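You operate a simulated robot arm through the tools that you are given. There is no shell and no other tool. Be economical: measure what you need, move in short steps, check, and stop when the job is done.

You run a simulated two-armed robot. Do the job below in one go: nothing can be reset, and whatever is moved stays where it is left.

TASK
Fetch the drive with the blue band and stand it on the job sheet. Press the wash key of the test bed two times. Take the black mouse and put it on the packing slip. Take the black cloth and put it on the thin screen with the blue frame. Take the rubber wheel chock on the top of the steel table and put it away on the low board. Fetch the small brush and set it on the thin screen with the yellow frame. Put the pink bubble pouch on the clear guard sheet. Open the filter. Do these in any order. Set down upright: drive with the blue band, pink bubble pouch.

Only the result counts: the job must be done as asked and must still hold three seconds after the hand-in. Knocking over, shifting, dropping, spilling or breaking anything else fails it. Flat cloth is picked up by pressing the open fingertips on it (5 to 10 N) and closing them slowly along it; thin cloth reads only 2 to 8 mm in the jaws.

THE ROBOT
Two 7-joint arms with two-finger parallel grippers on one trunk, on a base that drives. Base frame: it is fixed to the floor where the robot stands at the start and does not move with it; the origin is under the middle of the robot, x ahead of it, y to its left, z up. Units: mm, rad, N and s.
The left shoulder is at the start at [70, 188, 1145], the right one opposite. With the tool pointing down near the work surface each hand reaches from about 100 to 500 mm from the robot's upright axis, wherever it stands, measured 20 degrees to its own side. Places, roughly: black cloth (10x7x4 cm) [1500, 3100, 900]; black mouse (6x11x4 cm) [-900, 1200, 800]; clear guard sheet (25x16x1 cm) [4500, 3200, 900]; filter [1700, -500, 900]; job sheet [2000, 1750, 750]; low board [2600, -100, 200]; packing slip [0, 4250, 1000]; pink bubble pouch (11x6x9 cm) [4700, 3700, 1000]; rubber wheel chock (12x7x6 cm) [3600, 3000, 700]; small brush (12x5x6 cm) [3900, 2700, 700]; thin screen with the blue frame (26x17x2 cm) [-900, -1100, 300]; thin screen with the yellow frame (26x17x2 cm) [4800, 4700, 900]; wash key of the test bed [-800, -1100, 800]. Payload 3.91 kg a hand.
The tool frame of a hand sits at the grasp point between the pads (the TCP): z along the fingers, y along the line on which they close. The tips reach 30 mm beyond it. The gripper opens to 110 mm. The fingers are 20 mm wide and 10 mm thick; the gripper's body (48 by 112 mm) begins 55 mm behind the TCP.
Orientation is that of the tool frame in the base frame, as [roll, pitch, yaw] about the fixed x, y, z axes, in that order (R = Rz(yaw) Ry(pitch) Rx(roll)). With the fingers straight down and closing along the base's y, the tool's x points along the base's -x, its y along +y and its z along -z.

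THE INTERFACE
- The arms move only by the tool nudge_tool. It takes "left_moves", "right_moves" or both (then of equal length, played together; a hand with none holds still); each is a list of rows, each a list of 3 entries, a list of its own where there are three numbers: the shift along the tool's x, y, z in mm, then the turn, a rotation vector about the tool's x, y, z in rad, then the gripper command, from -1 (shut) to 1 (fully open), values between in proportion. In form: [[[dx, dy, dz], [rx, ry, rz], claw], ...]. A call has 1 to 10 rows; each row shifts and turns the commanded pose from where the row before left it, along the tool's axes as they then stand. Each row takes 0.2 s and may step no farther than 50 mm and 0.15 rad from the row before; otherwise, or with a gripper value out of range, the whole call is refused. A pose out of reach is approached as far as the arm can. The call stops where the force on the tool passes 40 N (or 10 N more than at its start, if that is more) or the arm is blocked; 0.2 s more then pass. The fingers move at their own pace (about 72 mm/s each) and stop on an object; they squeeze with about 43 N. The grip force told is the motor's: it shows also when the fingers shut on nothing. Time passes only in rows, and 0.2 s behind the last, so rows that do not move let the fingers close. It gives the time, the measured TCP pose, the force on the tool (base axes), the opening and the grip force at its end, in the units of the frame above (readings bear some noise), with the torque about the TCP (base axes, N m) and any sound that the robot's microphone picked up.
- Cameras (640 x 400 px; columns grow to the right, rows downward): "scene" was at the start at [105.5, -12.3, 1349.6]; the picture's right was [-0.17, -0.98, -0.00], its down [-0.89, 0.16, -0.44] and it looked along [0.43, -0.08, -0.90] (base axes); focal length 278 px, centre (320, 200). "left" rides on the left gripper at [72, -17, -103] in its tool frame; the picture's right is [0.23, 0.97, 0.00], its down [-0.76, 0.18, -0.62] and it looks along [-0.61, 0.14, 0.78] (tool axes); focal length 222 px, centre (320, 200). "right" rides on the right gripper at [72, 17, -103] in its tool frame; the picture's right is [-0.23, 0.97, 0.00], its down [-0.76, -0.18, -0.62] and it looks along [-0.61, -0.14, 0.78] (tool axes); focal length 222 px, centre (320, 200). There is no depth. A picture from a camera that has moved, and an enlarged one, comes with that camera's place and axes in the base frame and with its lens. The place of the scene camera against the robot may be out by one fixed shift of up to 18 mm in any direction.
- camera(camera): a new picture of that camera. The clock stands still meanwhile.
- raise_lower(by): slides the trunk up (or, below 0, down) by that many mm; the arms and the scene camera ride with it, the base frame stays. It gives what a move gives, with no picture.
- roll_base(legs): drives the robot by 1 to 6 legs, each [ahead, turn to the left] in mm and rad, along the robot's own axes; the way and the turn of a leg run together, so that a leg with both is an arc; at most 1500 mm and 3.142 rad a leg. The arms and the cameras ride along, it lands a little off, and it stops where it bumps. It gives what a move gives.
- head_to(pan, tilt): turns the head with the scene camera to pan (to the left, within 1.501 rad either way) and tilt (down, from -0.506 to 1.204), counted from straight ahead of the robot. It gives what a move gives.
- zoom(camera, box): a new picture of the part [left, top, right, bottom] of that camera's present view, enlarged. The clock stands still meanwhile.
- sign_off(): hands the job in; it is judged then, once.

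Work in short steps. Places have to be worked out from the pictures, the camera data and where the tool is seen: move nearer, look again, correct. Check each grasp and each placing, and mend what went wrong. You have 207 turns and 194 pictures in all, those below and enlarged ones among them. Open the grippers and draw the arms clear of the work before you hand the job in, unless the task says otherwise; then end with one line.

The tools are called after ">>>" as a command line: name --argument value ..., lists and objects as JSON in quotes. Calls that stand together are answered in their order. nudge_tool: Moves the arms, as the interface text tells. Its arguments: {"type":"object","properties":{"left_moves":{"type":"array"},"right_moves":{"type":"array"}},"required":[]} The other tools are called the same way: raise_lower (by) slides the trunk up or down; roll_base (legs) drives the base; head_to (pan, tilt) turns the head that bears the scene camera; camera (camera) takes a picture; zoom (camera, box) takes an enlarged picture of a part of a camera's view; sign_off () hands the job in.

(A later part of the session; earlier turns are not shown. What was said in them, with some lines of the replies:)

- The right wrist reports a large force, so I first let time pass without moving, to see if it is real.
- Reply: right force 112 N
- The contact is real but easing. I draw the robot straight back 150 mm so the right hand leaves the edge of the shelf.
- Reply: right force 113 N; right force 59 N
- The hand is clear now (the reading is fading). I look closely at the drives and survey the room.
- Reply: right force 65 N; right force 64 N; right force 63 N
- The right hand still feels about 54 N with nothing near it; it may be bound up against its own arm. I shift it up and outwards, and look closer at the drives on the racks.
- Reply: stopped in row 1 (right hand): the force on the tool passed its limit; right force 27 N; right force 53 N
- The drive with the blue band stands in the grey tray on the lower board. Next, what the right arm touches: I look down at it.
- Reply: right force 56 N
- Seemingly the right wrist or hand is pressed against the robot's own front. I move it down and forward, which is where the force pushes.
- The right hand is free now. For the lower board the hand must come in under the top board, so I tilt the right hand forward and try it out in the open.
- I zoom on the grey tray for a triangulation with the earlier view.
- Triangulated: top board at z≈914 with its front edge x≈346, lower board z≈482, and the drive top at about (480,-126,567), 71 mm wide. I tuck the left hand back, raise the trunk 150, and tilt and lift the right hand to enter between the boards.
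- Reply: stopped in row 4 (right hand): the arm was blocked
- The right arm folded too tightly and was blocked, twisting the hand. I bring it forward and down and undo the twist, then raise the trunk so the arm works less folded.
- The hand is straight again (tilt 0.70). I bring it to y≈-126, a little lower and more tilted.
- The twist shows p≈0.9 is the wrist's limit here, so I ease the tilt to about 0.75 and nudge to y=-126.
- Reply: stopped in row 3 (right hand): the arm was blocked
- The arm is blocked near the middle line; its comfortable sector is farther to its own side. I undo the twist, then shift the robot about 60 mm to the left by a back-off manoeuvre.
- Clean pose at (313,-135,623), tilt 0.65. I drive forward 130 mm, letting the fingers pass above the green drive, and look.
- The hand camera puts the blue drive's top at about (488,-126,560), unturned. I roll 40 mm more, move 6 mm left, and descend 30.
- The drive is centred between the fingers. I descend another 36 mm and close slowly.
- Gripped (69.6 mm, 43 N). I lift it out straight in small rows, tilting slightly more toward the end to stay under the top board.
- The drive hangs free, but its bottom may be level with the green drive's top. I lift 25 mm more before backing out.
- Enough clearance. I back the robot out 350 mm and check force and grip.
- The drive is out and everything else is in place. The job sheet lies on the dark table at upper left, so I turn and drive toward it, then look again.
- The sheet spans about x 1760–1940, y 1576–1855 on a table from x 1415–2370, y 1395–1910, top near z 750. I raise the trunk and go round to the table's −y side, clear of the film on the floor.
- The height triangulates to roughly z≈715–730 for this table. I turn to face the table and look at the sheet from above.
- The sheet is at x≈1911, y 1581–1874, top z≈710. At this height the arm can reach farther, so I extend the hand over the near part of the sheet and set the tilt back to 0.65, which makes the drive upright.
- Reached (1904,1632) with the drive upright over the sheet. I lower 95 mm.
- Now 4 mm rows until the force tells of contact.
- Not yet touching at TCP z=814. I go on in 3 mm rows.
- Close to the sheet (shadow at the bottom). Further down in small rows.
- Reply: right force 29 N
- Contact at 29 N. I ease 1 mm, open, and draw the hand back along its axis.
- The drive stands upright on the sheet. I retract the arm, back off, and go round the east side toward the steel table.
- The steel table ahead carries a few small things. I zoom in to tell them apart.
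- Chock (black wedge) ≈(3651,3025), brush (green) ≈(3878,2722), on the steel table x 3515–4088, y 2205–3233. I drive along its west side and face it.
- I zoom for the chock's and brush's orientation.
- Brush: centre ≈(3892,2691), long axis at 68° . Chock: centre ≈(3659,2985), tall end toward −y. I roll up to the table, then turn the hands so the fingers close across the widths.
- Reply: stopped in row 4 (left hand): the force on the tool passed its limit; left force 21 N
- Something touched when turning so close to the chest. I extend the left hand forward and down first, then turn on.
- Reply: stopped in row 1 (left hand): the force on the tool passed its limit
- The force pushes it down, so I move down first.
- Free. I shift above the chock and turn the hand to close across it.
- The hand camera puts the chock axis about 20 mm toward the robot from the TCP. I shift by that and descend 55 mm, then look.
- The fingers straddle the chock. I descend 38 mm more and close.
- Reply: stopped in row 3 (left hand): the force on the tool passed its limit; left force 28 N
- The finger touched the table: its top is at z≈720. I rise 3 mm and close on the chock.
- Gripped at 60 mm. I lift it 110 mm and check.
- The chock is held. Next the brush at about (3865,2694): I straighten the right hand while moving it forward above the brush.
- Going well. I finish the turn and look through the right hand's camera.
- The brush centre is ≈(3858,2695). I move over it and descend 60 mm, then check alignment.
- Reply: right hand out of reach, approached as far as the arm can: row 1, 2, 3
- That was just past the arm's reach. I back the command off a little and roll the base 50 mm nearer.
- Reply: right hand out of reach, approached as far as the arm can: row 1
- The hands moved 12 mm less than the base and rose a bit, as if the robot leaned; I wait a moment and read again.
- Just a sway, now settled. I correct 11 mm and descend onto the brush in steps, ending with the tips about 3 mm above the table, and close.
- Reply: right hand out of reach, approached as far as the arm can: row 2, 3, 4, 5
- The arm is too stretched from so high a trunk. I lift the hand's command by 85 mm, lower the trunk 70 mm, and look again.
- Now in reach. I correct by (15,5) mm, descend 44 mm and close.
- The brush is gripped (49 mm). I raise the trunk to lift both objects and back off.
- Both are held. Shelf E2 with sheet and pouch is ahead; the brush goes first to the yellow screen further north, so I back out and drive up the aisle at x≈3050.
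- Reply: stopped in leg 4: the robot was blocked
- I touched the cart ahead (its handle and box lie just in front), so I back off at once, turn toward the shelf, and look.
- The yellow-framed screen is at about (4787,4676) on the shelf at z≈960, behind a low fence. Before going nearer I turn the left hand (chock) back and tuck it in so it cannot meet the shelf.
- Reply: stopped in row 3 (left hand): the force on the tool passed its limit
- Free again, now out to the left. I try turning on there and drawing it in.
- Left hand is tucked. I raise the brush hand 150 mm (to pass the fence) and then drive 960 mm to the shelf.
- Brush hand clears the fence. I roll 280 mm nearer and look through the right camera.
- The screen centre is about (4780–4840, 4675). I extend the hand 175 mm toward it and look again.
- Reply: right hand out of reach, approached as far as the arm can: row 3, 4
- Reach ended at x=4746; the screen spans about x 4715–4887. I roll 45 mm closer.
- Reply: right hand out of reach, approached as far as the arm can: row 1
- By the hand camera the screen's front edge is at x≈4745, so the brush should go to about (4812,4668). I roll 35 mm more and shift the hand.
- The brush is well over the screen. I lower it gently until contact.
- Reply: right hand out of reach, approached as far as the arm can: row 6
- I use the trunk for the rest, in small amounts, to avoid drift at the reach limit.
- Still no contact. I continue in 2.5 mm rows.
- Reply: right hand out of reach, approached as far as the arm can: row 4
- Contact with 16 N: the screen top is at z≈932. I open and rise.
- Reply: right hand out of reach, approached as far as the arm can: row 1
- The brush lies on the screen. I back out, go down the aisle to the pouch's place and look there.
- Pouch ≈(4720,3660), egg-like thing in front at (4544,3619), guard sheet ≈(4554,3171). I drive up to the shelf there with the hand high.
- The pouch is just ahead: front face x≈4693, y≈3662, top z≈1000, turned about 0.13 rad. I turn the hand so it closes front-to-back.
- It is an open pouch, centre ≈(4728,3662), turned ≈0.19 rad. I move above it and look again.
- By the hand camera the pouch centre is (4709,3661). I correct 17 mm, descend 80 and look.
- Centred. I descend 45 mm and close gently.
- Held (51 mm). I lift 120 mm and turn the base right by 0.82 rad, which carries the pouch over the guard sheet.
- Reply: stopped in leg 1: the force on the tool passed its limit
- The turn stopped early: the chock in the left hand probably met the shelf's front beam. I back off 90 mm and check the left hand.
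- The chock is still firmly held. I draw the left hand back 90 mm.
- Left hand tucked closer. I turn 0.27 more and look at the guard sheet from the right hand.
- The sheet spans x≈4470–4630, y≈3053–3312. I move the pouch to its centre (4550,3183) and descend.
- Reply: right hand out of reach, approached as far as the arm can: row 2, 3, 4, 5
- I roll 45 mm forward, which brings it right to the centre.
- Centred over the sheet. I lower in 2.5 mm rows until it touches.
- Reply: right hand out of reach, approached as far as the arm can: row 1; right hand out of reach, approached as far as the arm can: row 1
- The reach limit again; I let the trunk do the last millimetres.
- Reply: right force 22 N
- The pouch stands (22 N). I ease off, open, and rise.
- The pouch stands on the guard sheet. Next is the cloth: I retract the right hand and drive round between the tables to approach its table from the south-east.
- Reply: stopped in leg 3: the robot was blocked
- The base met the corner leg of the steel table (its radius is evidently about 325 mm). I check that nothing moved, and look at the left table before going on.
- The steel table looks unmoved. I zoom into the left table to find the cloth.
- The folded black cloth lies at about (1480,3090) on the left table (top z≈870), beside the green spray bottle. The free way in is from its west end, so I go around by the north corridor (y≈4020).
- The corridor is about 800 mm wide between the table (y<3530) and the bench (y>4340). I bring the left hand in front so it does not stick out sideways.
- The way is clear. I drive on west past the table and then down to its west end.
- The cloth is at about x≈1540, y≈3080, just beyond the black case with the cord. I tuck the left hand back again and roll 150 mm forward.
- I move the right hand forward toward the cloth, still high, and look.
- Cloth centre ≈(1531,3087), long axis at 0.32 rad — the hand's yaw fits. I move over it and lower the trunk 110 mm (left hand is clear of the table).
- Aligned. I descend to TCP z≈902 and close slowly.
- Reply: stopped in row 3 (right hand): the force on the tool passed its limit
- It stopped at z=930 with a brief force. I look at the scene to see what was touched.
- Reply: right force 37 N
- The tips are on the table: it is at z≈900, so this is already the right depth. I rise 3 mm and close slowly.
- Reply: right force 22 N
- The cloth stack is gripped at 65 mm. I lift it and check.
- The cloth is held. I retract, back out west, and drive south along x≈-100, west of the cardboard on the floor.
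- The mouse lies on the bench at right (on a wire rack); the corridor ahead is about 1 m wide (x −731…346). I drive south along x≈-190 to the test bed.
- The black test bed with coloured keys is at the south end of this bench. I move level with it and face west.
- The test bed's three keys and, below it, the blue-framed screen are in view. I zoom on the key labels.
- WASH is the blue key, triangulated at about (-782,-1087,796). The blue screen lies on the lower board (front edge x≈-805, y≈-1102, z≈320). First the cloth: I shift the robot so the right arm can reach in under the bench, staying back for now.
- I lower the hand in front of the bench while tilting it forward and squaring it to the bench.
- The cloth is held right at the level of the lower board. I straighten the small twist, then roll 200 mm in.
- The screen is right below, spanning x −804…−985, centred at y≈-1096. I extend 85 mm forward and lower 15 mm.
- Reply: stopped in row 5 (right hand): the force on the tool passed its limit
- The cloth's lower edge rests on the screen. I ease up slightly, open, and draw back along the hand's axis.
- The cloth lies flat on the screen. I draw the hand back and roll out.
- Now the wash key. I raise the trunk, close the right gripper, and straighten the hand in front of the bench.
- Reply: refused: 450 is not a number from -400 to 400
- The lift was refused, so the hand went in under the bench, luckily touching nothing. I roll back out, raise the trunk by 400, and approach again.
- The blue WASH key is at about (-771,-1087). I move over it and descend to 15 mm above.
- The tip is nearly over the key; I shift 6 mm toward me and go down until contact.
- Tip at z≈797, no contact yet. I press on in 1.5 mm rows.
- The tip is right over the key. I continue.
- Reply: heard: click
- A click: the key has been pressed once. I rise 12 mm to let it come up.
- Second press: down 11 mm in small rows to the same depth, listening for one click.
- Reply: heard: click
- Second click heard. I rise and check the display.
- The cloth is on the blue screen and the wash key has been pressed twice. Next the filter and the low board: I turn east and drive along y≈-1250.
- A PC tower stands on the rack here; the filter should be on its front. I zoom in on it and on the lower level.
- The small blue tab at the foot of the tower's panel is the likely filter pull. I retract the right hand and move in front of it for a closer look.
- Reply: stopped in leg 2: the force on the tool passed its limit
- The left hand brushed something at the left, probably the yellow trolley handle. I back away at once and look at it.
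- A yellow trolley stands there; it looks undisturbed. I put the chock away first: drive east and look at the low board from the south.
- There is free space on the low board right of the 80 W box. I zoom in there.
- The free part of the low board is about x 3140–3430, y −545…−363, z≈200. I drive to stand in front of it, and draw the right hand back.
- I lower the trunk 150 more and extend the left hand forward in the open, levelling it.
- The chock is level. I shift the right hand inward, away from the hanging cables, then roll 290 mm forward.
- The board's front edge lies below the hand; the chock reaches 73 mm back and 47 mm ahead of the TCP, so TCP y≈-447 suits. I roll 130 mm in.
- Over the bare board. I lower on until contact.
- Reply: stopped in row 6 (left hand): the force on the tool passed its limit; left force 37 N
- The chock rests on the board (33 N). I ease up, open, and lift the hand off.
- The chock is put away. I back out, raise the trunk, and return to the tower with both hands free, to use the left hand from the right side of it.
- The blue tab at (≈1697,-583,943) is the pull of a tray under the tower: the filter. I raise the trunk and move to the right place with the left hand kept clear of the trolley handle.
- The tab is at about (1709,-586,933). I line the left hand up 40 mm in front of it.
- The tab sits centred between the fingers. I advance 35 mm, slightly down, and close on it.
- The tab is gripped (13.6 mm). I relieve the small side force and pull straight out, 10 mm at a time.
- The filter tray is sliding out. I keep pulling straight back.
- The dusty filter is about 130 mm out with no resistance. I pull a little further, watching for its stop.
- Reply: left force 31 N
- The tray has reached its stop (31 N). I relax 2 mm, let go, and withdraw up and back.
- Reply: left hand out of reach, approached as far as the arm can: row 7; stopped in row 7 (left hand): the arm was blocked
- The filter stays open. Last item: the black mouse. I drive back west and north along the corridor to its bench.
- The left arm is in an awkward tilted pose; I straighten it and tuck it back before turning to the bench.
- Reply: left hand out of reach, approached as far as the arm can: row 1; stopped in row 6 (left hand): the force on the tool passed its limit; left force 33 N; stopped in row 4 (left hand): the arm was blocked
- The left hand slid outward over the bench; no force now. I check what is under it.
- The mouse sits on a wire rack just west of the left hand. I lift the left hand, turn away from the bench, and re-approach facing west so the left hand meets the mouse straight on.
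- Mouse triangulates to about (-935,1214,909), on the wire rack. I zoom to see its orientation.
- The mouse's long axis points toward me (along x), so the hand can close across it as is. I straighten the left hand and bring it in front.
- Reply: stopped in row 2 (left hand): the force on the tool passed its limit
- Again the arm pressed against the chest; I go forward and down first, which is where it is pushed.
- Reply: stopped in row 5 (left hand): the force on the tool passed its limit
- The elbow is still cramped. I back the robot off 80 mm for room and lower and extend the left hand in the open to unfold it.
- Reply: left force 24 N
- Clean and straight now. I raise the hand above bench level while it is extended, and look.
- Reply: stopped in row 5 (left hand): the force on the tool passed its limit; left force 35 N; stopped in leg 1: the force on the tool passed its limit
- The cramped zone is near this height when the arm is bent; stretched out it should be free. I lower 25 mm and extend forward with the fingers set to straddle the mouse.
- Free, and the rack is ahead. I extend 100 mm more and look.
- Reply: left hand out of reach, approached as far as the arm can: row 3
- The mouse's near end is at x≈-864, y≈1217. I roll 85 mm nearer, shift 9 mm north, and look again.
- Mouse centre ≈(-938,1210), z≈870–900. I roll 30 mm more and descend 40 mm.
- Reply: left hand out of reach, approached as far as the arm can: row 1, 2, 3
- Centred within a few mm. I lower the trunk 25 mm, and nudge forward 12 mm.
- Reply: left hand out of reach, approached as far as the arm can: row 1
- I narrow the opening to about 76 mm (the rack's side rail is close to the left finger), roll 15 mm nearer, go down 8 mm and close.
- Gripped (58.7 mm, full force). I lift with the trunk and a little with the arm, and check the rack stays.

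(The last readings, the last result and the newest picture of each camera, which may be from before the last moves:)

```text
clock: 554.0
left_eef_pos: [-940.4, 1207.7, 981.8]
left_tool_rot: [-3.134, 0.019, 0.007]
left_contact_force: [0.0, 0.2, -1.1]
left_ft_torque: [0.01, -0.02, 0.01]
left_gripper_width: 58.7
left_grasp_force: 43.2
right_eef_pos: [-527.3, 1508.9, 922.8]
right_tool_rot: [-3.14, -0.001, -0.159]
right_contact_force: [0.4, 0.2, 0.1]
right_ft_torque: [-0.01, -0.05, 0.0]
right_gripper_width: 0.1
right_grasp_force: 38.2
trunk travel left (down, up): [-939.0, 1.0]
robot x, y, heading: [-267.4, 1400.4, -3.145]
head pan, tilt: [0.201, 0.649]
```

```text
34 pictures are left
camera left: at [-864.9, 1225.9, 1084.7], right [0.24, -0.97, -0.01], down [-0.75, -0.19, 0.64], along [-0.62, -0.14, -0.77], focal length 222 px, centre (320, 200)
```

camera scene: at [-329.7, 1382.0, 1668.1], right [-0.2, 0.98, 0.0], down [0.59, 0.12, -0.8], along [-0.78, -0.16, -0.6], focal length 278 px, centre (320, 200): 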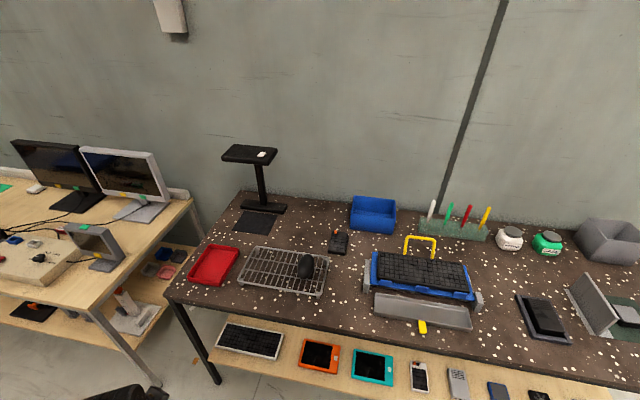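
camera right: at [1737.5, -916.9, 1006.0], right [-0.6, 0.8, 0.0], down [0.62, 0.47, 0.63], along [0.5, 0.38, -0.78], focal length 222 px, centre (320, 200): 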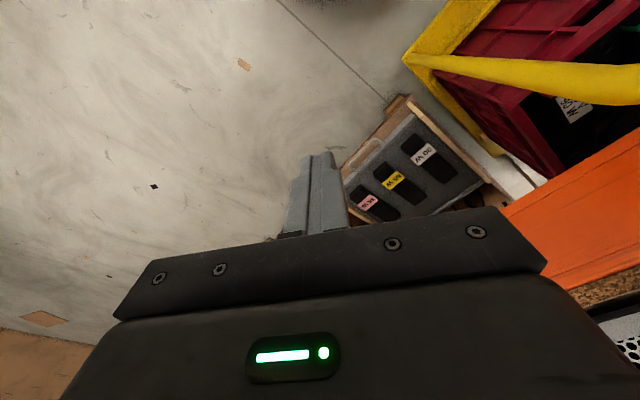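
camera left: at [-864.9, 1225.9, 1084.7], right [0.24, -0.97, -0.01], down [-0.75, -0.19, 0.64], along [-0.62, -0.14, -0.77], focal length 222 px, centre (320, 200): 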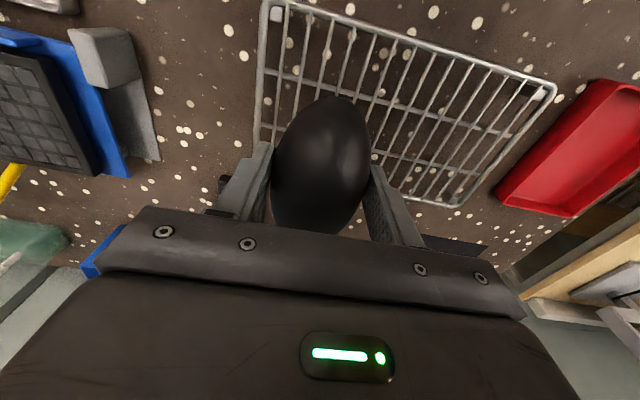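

The mouse is held and the rack is undisturbed. I back out and drive north to the packing bench.

>>> roll_base --legs '[[-350, 0], [0, -1.43], [1000, 0], [900, 0]]'

>>> head_to --pan 0 --tilt 0.5

>>> camera --camera "scene"

```text
clock: 568.8
left_eef_pos: [-494.4, 3911.4, 981.6]
left_tool_rot: [-3.134, 0.022, -1.416]
left_contact_force: [-0.4, -0.4, -1.0]
left_ft_torque: [-0.01, 0.0, 0.01]
left_gripper_width: 58.3
left_grasp_force: 43.0
right_eef_pos: [-137.1, 3546.7, 922.8]
right_tool_rot: [-3.141, 0.0, -1.585]
right_contact_force: [0.5, -0.5, -0.2]
right_ft_torque: [-0.04, 0.01, -0.01]
right_gripper_width: 0.0
right_grasp_force: 37.6
trunk travel left (down, up): [-939.0, 1.0]
robot x, y, heading: [-205.7, 3274.8, 1.721]
head pan, tilt: [0.201, 0.649]
```

```text
clock: 569.5
left_eef_pos: [-494.9, 3912.3, 981.6]
left_tool_rot: [-3.134, 0.021, -1.415]
left_contact_force: [-0.8, -0.2, -0.9]
left_ft_torque: [-0.03, 0.0, -0.02]
left_gripper_width: 58.6
left_grasp_force: 43.1
right_eef_pos: [-136.7, 3548.3, 923.5]
right_tool_rot: [-3.139, -0.001, -1.584]
right_contact_force: [0.8, -0.2, 0.2]
right_ft_torque: [-0.03, 0.01, 0.0]
right_gripper_width: 0.0
right_grasp_force: 38.1
trunk travel left (down, up): [-939.0, 1.0]
robot x, y, heading: [-202.0, 3270.2, 1.724]
head pan, tilt: [0.0, 0.499]
```

```text
33 pictures are left
camera scene: at [-231.2, 3410.3, 1682.4], right [0.99, 0.15, 0.0], down [0.07, -0.47, -0.88], along [-0.13, 0.87, -0.48], focal length 278 px, centre (320, 200)
```

scene: 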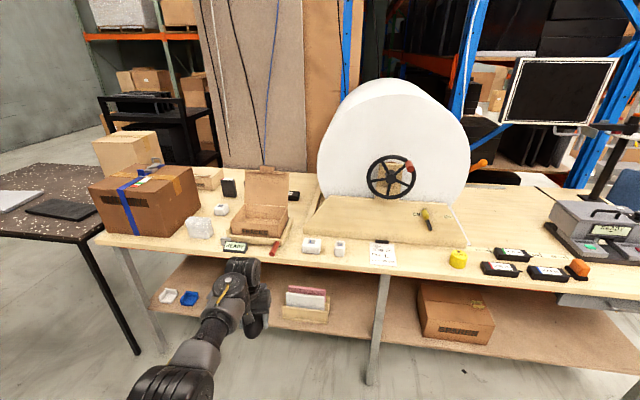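

The packing slip should be the paper by the roll's base board. I zoom in.

>>> zoom --camera "scene" --box '[280, 190, 480, 310]'

```text
3.20 times, centred on (380, 250) of scene
camera zoom: at [-231.2, 3410.3, 1682.4], right [0.99, 0.15, 0.0], down [0.07, -0.47, -0.88], along [-0.13, 0.87, -0.48], focal length 891 px, centre (128, 40)
```

zoom: 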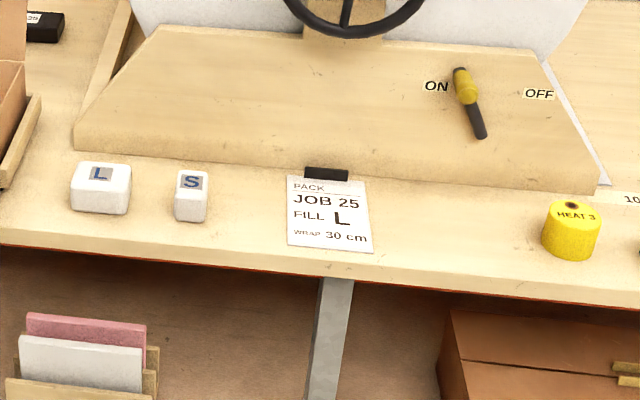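

The slip ("JOB 25") is at about (-114,4320), top z≈946. I raise the mouse a bit, shift the robot east to x≈80 and face the bench.

>>> nudge_tool --left_moves '[[[0, 0, -25], [0, 0, 0], -0.5], [[0, 0, -25], [0, 0, 0], -0.5]]'

>>> roll_base --legs '[[0, -1.155], [334, 0], [0, 1.003]]'

>>> head_to --pan 0.2 --tilt 0.65

>>> camera --camera "scene"

>>> camera --camera "left"

```text
clock: 570.1
left_eef_pos: [-494.0, 3909.9, 1031.7]
left_tool_rot: [-3.134, 0.021, -1.415]
left_contact_force: [-0.6, -0.1, -0.9]
left_ft_torque: [-0.01, -0.01, -0.02]
left_gripper_width: 58.5
left_grasp_force: 42.9
right_eef_pos: [-137.1, 3546.5, 922.2]
right_tool_rot: [-3.141, 0.0, -1.585]
right_contact_force: [0.4, 0.3, 0.4]
right_ft_torque: [-0.02, 0.02, -0.02]
right_gripper_width: 0.0
right_grasp_force: 37.6
trunk travel left (down, up): [-939.0, 1.0]
robot x, y, heading: [-206.6, 3267.6, 1.72]
head pan, tilt: [0.0, 0.499]
```

```text
clock: 577.8
left_eef_pos: [-101.6, 4125.3, 1032.5]
left_tool_rot: [-3.135, 0.021, -1.573]
left_contact_force: [-0.6, 0.4, -0.3]
left_ft_torque: [-0.02, 0.01, -0.02]
left_gripper_width: 58.8
left_grasp_force: 43.3
right_eef_pos: [194.0, 3711.3, 922.9]
right_tool_rot: [-3.139, 0.001, -1.743]
right_contact_force: [1.2, -1.0, 0.0]
right_ft_torque: [-0.02, -0.01, 0.01]
right_gripper_width: 0.0
right_grasp_force: 38.0
trunk travel left (down, up): [-939.0, 1.0]
robot x, y, heading: [81.9, 3451.5, 1.564]
head pan, tilt: [0.0, 0.499]
```

```text
clock: 578.6
left_eef_pos: [-102.1, 4125.3, 1031.7]
left_tool_rot: [-3.135, 0.021, -1.571]
left_contact_force: [0.3, 0.0, -0.2]
left_ft_torque: [-0.01, 0.0, -0.01]
left_gripper_width: 58.6
left_grasp_force: 42.9
right_eef_pos: [193.2, 3710.5, 923.3]
right_tool_rot: [-3.141, 0.0, -1.741]
right_contact_force: [0.6, 0.0, -0.8]
right_ft_torque: [0.01, -0.04, -0.03]
right_gripper_width: 0.0
right_grasp_force: 37.3
trunk travel left (down, up): [-939.0, 1.0]
robot x, y, heading: [83.4, 3450.3, 1.562]
head pan, tilt: [0.201, 0.649]
```

```text
31 pictures are left
camera scene: at [62.1, 3583.0, 1669.1], right [0.98, 0.19, 0.0], down [0.11, -0.59, -0.8], along [-0.15, 0.78, -0.6], focal length 278 px, centre (320, 200)
```

scene: 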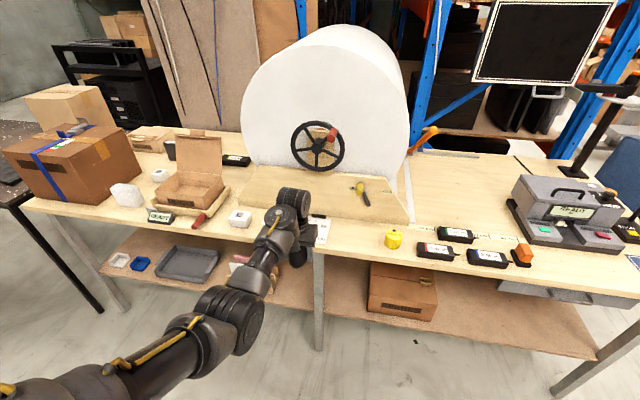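

```text
30 pictures are left
camera left: at [-85.2, 4051.9, 1134.5], right [-0.97, -0.23, -0.01], down [-0.18, 0.75, 0.64], along [-0.14, 0.62, -0.77], focal length 222 px, centre (320, 200)
```

left: 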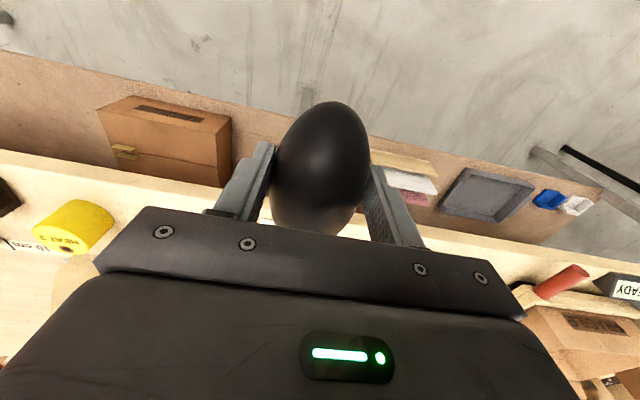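

I roll 185 mm forward so the mouse is above the slip, and check from the left camera.

>>> roll_base --legs '[[185, 0]]'

>>> camera --camera "left"

>>> camera --camera "scene"

```text
clock: 580.1
left_eef_pos: [-101.1, 4312.3, 1032.6]
left_tool_rot: [-3.136, 0.024, -1.57]
left_contact_force: [-0.7, -0.6, -1.1]
left_ft_torque: [0.02, 0.0, -0.01]
left_gripper_width: 58.6
left_grasp_force: 43.0
right_eef_pos: [194.9, 3897.0, 924.2]
right_tool_rot: [-3.138, 0.001, -1.741]
right_contact_force: [0.5, -0.5, -0.1]
right_ft_torque: [0.0, 0.05, -0.03]
right_gripper_width: 0.0
right_grasp_force: 37.7
trunk travel left (down, up): [-939.0, 1.0]
robot x, y, heading: [84.9, 3637.8, 1.566]
head pan, tilt: [0.201, 0.649]
```

```text
29 pictures are left
camera left: at [-84.2, 4237.6, 1135.8], right [-0.97, -0.23, -0.01], down [-0.18, 0.75, 0.64], along [-0.14, 0.62, -0.77], focal length 222 px, centre (320, 200)
```

left: 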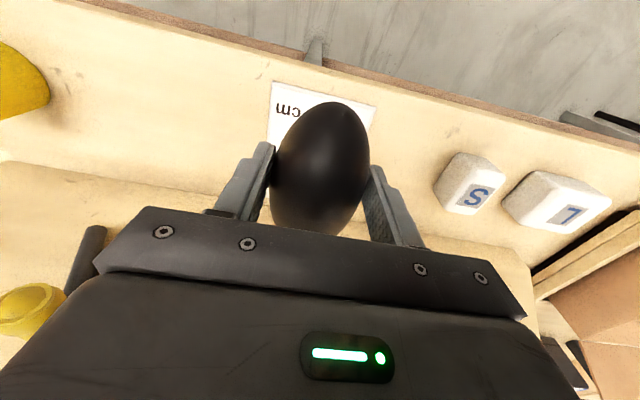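

```text
28 pictures are left
camera scene: at [63.9, 3767.9, 1669.4], right [0.98, 0.19, 0.0], down [0.12, -0.59, -0.8], along [-0.15, 0.78, -0.6], focal length 278 px, centre (320, 200)
```

scene: 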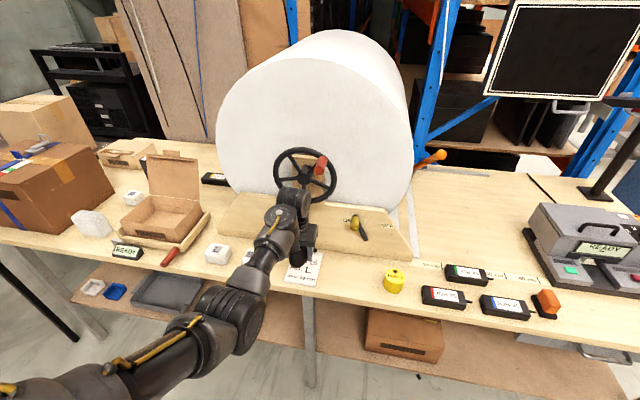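

The slip's front edge is at y≈4290, x from −50 to −150, so its middle is near (-100,4360). I roll 42 mm forward and descend in steps.

>>> roll_base --legs '[[42, 0]]'

>>> nudge_tool --left_moves '[[[0, 0, 15], [0, 0, 0], -0.5], [[0, 0, 15], [0, 0, 0], -0.5], [[0, 0, 8], [0, 0, 0], -0.5], [[0, 0, 6], [0, 0, 0], -0.5], [[0, 0, 0], [0, 0, 0], -0.5]]'

>>> camera --camera "left"

```text
clock: 581.0
left_eef_pos: [-101.4, 4348.2, 1035.5]
left_tool_rot: [-3.134, 0.028, -1.573]
left_contact_force: [0.1, -0.8, -0.4]
left_ft_torque: [0.01, 0.01, -0.02]
left_gripper_width: 58.4
left_grasp_force: 43.1
right_eef_pos: [196.4, 3935.4, 924.0]
right_tool_rot: [-3.139, 0.006, -1.741]
right_contact_force: [-0.1, -0.1, 0.9]
right_ft_torque: [0.07, 0.02, 0.0]
right_gripper_width: 0.1
right_grasp_force: 37.9
trunk travel left (down, up): [-939.0, 1.0]
robot x, y, heading: [83.9, 3679.5, 1.561]
head pan, tilt: [0.201, 0.649]
```

```text
clock: 582.2
left_eef_pos: [-99.3, 4356.0, 989.5]
left_tool_rot: [-3.134, 0.021, -1.57]
left_contact_force: [-0.3, 0.2, -1.0]
left_ft_torque: [0.0, -0.02, 0.03]
left_gripper_width: 58.5
left_grasp_force: 43.3
right_eef_pos: [196.2, 3939.5, 923.2]
right_tool_rot: [3.141, -0.004, -1.738]
right_contact_force: [-0.4, -0.2, 0.5]
right_ft_torque: [0.01, 0.01, -0.02]
right_gripper_width: 0.1
right_grasp_force: 38.1
trunk travel left (down, up): [-939.0, 1.0]
robot x, y, heading: [86.6, 3680.7, 1.561]
head pan, tilt: [0.201, 0.649]
```

```text
27 pictures are left
camera left: at [-82.4, 4282.4, 1090.7], right [-0.97, -0.23, -0.01], down [-0.18, 0.75, 0.64], along [-0.14, 0.62, -0.77], focal length 222 px, centre (320, 200)
```

left: 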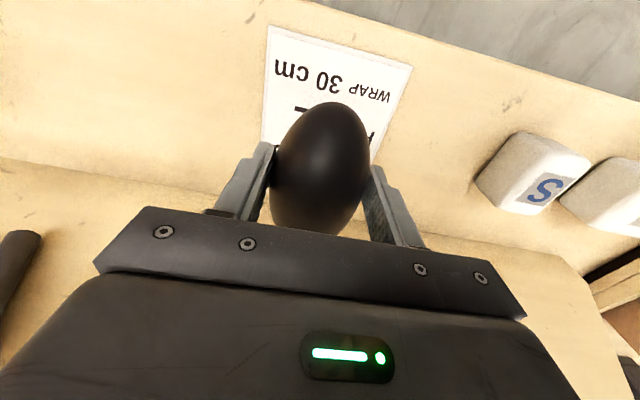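

The mouse is within the slip's outline. I lower in 3–4 mm rows to contact.

>>> nudge_tool --left_moves '[[[0, 0, 4], [0, 0, 0], -0.5], [[0, 0, 4], [0, 0, 0], -0.5], [[0, 0, 4], [0, 0, 0], -0.5], [[0, 0, 3], [0, 0, 0], -0.5], [[0, 0, 3], [0, 0, 0], -0.5], [[0, 0, 3], [0, 0, 0], -0.5]]'

```text
clock: 583.6
left_eef_pos: [-99.9, 4357.3, 966.3]
left_tool_rot: [-3.134, 0.021, -1.57]
left_contact_force: [0.6, 0.7, -1.1]
left_ft_torque: [0.0, 0.03, 0.02]
left_gripper_width: 58.5
left_grasp_force: 42.9
right_eef_pos: [195.1, 3940.2, 924.1]
right_tool_rot: [-3.14, -0.001, -1.742]
right_contact_force: [0.3, 0.5, 0.4]
right_ft_torque: [0.01, 0.0, -0.01]
right_gripper_width: 0.2
right_grasp_force: 37.3
trunk travel left (down, up): [-939.0, 1.0]
robot x, y, heading: [86.6, 3679.7, 1.561]
head pan, tilt: [0.201, 0.649]
```

>>> nudge_tool --left_moves '[[[0, 0, 3], [0, 0, 0], -0.5], [[0, 0, 3], [0, 0, 0], -0.5], [[0, 0, 3], [0, 0, 0], -0.5], [[0, 0, 3], [0, 0, 0], -0.5], [[0, 0, 3], [0, 0, 0], -0.5]]'

```text
clock: 584.8
left_eef_pos: [-100.4, 4355.6, 952.3]
left_tool_rot: [-3.135, 0.02, -1.571]
left_contact_force: [-0.6, 0.8, -1.3]
left_ft_torque: [-0.03, 0.0, -0.04]
left_gripper_width: 58.5
left_grasp_force: 43.4
right_eef_pos: [196.0, 3939.5, 923.3]
right_tool_rot: [-3.14, -0.002, -1.74]
right_contact_force: [0.3, 0.2, 0.0]
right_ft_torque: [0.01, 0.02, 0.0]
right_gripper_width: 0.0
right_grasp_force: 36.7
trunk travel left (down, up): [-939.0, 1.0]
robot x, y, heading: [84.3, 3681.8, 1.562]
head pan, tilt: [0.201, 0.649]
```

>>> nudge_tool --left_moves '[[[0, 0, 3], [0, 0, 0], -0.5], [[0, 0, 3], [0, 0, 0], -0.5], [[0, 0, 3], [0, 0, 0], -0.5], [[0, 0, 3], [0, 0, 0], -0.5], [[0, 0, 3], [0, 0, 0], -0.5]]'

>>> camera --camera "left"

```text
clock: 586.0
left_eef_pos: [-100.1, 4355.8, 941.2]
left_tool_rot: [-3.135, 0.028, -1.57]
left_contact_force: [-4.2, 2.4, 32.1]
left_ft_torque: [0.28, -0.09, 0.05]
left_gripper_width: 59.0
left_grasp_force: 43.0
right_eef_pos: [195.5, 3937.5, 924.3]
right_tool_rot: [-3.14, 0.002, -1.741]
right_contact_force: [0.5, 0.0, 0.4]
right_ft_torque: [0.01, 0.02, 0.0]
right_gripper_width: 0.2
right_grasp_force: 38.3
trunk travel left (down, up): [-939.0, 1.0]
robot x, y, heading: [83.9, 3676.0, 1.564]
head pan, tilt: [0.201, 0.649]
```

```text
26 pictures are left
camera left: at [-82.7, 4281.3, 1043.1], right [-0.97, -0.23, -0.01], down [-0.18, 0.74, 0.64], along [-0.14, 0.63, -0.77], focal length 222 px, centre (320, 200)
```

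left: 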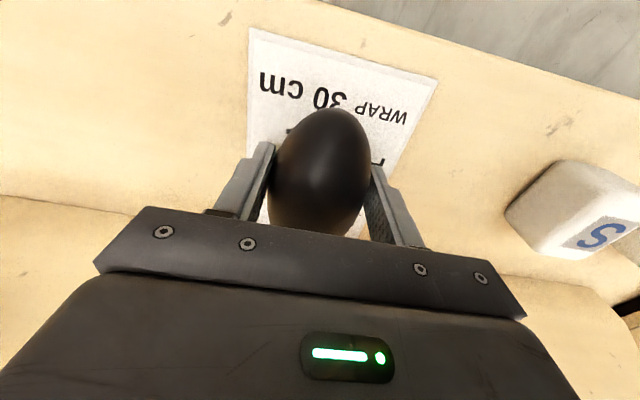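

Contact (32 N) with the mouse well inside the slip. I ease off, open, and rise.

>>> nudge_tool --left_moves '[[[0, 0, -2], [0, 0, 0], -0.5], [[0, 0, 0], [0, 0, 0], 0.15], [[0, 0, 0], [0, 0, 0], 0.3], [[0, 0, 0], [0, 0, 0], 0.5], [[0, 0, 0], [0, 0, 0], 0.5], [[0, 0, -20], [0, 0, 0], 0.5], [[0, 0, -30], [0, 0, 0], 0.5], [[0, 0, -35], [0, 0, 0], 0.5], [[0, 0, -15], [0, 0, 0], 0.5]]'

>>> camera --camera "left"

```text
clock: 588.0
left_eef_pos: [-98.8, 4354.6, 1038.6]
left_tool_rot: [-3.134, 0.021, -1.573]
left_contact_force: [0.9, 0.3, -0.4]
left_ft_torque: [-0.01, -0.03, -0.02]
left_gripper_width: 82.3
left_grasp_force: 0.1
right_eef_pos: [196.2, 3940.3, 922.5]
right_tool_rot: [-3.14, -0.002, -1.74]
right_contact_force: [-0.6, 0.3, 0.2]
right_ft_torque: [0.01, 0.01, 0.02]
right_gripper_width: 0.0
right_grasp_force: 38.0
trunk travel left (down, up): [-939.0, 1.0]
robot x, y, heading: [85.3, 3676.6, 1.562]
head pan, tilt: [0.201, 0.649]
```

```text
25 pictures are left
camera left: at [-81.9, 4281.1, 1141.0], right [-0.97, -0.23, -0.01], down [-0.18, 0.75, 0.64], along [-0.14, 0.62, -0.77], focal length 222 px, centre (320, 200)
```

left: 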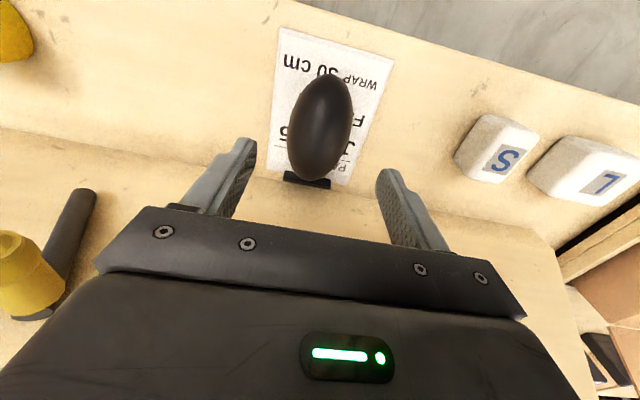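

The mouse lies on the slip. I back away, open both grippers, and take one last look toward the job table.

>>> roll_base --legs '[[-400, 0]]'

>>> nudge_tool --right_moves '[[[0, 0, 0], [0, 0, 0], 1], [[0, 0, 0], [0, 0, 0], 1], [[0, 0, 0], [0, 0, 0], 1], [[0, 0, 0], [0, 0, 0], 1]]' --left_moves '[[[0, 0, 0], [0, 0, 0], 1], [[0, 0, 0], [0, 0, 0], 1], [[0, 0, 0], [0, 0, 0], 1], [[0, 0, 0], [0, 0, 0], 1]]'

>>> zoom --camera "scene" --box '[250, 100, 390, 220]'

>>> roll_base --legs '[[0, -1.2]]'

>>> head_to --pan -1.0 --tilt 0.3

>>> camera --camera "scene"

```text
clock: 590.5
left_eef_pos: [-99.3, 3956.6, 1038.3]
left_tool_rot: [-3.133, 0.021, -1.576]
left_contact_force: [0.4, 0.5, 0.7]
left_ft_torque: [0.0, -0.01, -0.02]
left_gripper_width: 82.4
left_grasp_force: 0.1
right_eef_pos: [193.2, 3541.3, 922.3]
right_tool_rot: [-3.14, -0.002, -1.745]
right_contact_force: [0.1, 0.5, -0.1]
right_ft_torque: [-0.04, 0.04, 0.0]
right_gripper_width: 0.2
right_grasp_force: 38.3
trunk travel left (down, up): [-939.0, 1.0]
robot x, y, heading: [81.5, 3276.3, 1.556]
head pan, tilt: [0.201, 0.649]
```

```text
clock: 591.5
left_eef_pos: [-98.2, 3956.3, 1037.9]
left_tool_rot: [-3.133, 0.022, -1.58]
left_contact_force: [0.0, 0.1, 0.4]
left_ft_torque: [-0.02, 0.0, -0.01]
left_gripper_width: 110.0
left_grasp_force: 0.1
right_eef_pos: [193.2, 3539.9, 922.1]
right_tool_rot: [-3.141, 0.0, -1.745]
right_contact_force: [-0.2, -0.1, -0.2]
right_ft_torque: [-0.01, -0.02, -0.02]
right_gripper_width: 110.0
right_grasp_force: 0.1
trunk travel left (down, up): [-939.0, 1.0]
robot x, y, heading: [82.2, 3281.5, 1.555]
head pan, tilt: [0.201, 0.649]
```

```text
3.33 times, centred on (320, 160) of scene
camera zoom: at [60.5, 3412.8, 1669.0], right [0.98, 0.18, 0.0], down [0.11, -0.59, -0.8], along [-0.15, 0.78, -0.6], focal length 928 px, centre (320, 333)
```

zoom: 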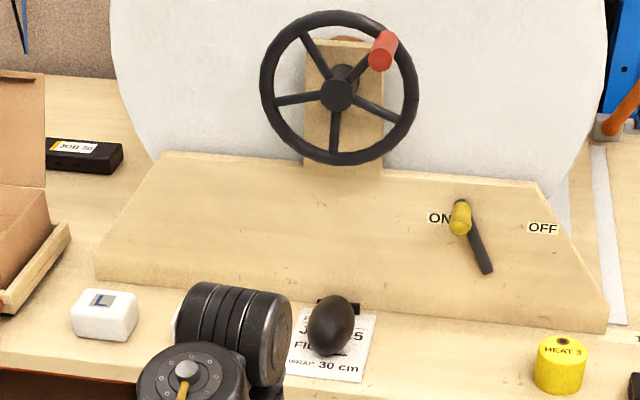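

```text
clock: 594.9
left_eef_pos: [654.1, 3683.9, 1038.1]
left_tool_rot: [-3.134, 0.02, -2.793]
left_contact_force: [-0.3, -0.5, -0.3]
left_ft_torque: [-0.01, 0.0, 0.01]
left_gripper_width: 110.0
left_grasp_force: 0.1
right_eef_pos: [364.4, 3263.7, 923.1]
right_tool_rot: [-3.14, -0.002, -2.962]
right_contact_force: [-0.2, -0.5, -0.6]
right_ft_torque: [0.0, 0.01, -0.01]
right_gripper_width: 109.8
right_grasp_force: 0.0
trunk travel left (down, up): [-939.0, 1.0]
robot x, y, heading: [80.7, 3279.3, 0.342]
head pan, tilt: [0.201, 0.649]
```

```text
clock: 596.3
left_eef_pos: [653.2, 3683.6, 1037.5]
left_tool_rot: [-3.134, 0.021, -2.795]
left_contact_force: [0.7, 0.6, 0.2]
left_ft_torque: [-0.01, 0.0, -0.01]
left_gripper_width: 109.9
left_grasp_force: 0.0
right_eef_pos: [364.8, 3264.4, 922.5]
right_tool_rot: [-3.14, -0.001, -2.961]
right_contact_force: [0.0, -0.1, 0.0]
right_ft_torque: [0.0, -0.01, -0.03]
right_gripper_width: 109.9
right_grasp_force: 0.0
trunk travel left (down, up): [-939.0, 1.0]
robot x, y, heading: [82.8, 3278.0, 0.344]
head pan, tilt: [-1.0, 0.3]
```

```text
23 pictures are left
camera scene: at [197.0, 3236.3, 1700.8], right [-0.61, -0.79, 0.0], down [-0.23, 0.18, -0.96], along [0.76, -0.58, -0.3], focal length 278 px, centre (320, 200)
```

scene: 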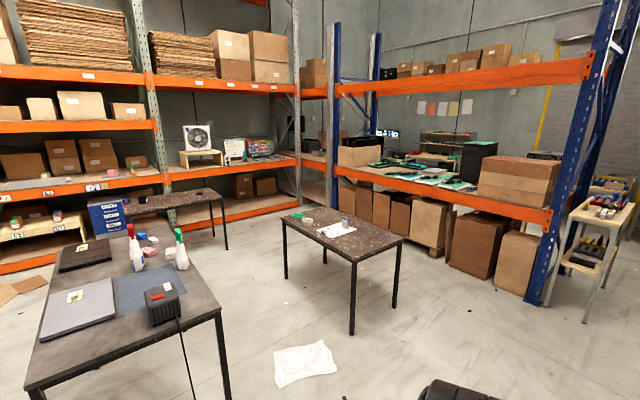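

>>> zoom --camera "scene" --box '[290, 195, 390, 255]'

>>> zoom --camera "scene" --box '[60, 145, 180, 215]'

```text
6.40 times, centred on (340, 225) of scene
camera zoom: at [197.0, 3236.3, 1700.8], right [-0.61, -0.79, 0.0], down [-0.23, 0.18, -0.96], along [0.76, -0.58, -0.3], focal length 1782 px, centre (192, 40)
```

zoom: 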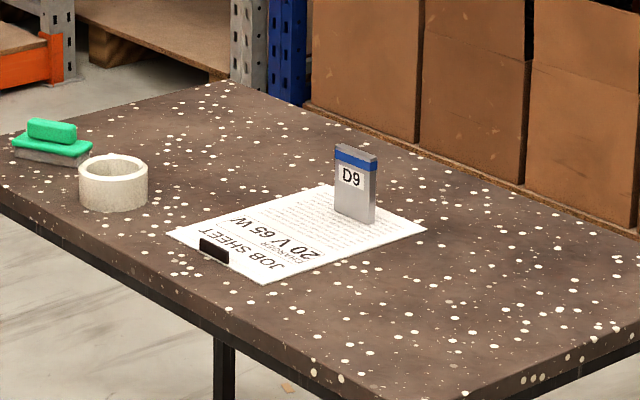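

```text
5.33 times, centred on (120, 180) of scene
camera zoom: at [197.0, 3236.3, 1700.8], right [-0.61, -0.79, 0.0], down [-0.23, 0.18, -0.96], along [0.76, -0.58, -0.3], focal length 1485 px, centre (1387, 307)
```

zoom: 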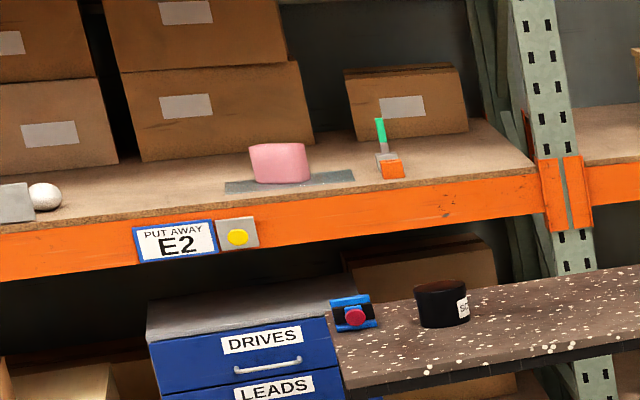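

The drive stands upright on the job sheet and the pouch upright on the guard sheet. Both grippers are open and clear of the work, so I hand the job in.

>>> sign_off

```text
The job is handed in.
```

I handed the job in with all eight tasks done. The base bumped a cart and a table leg on the way, and the chock touched a trolley handle; none of the three looked moved afterwards.
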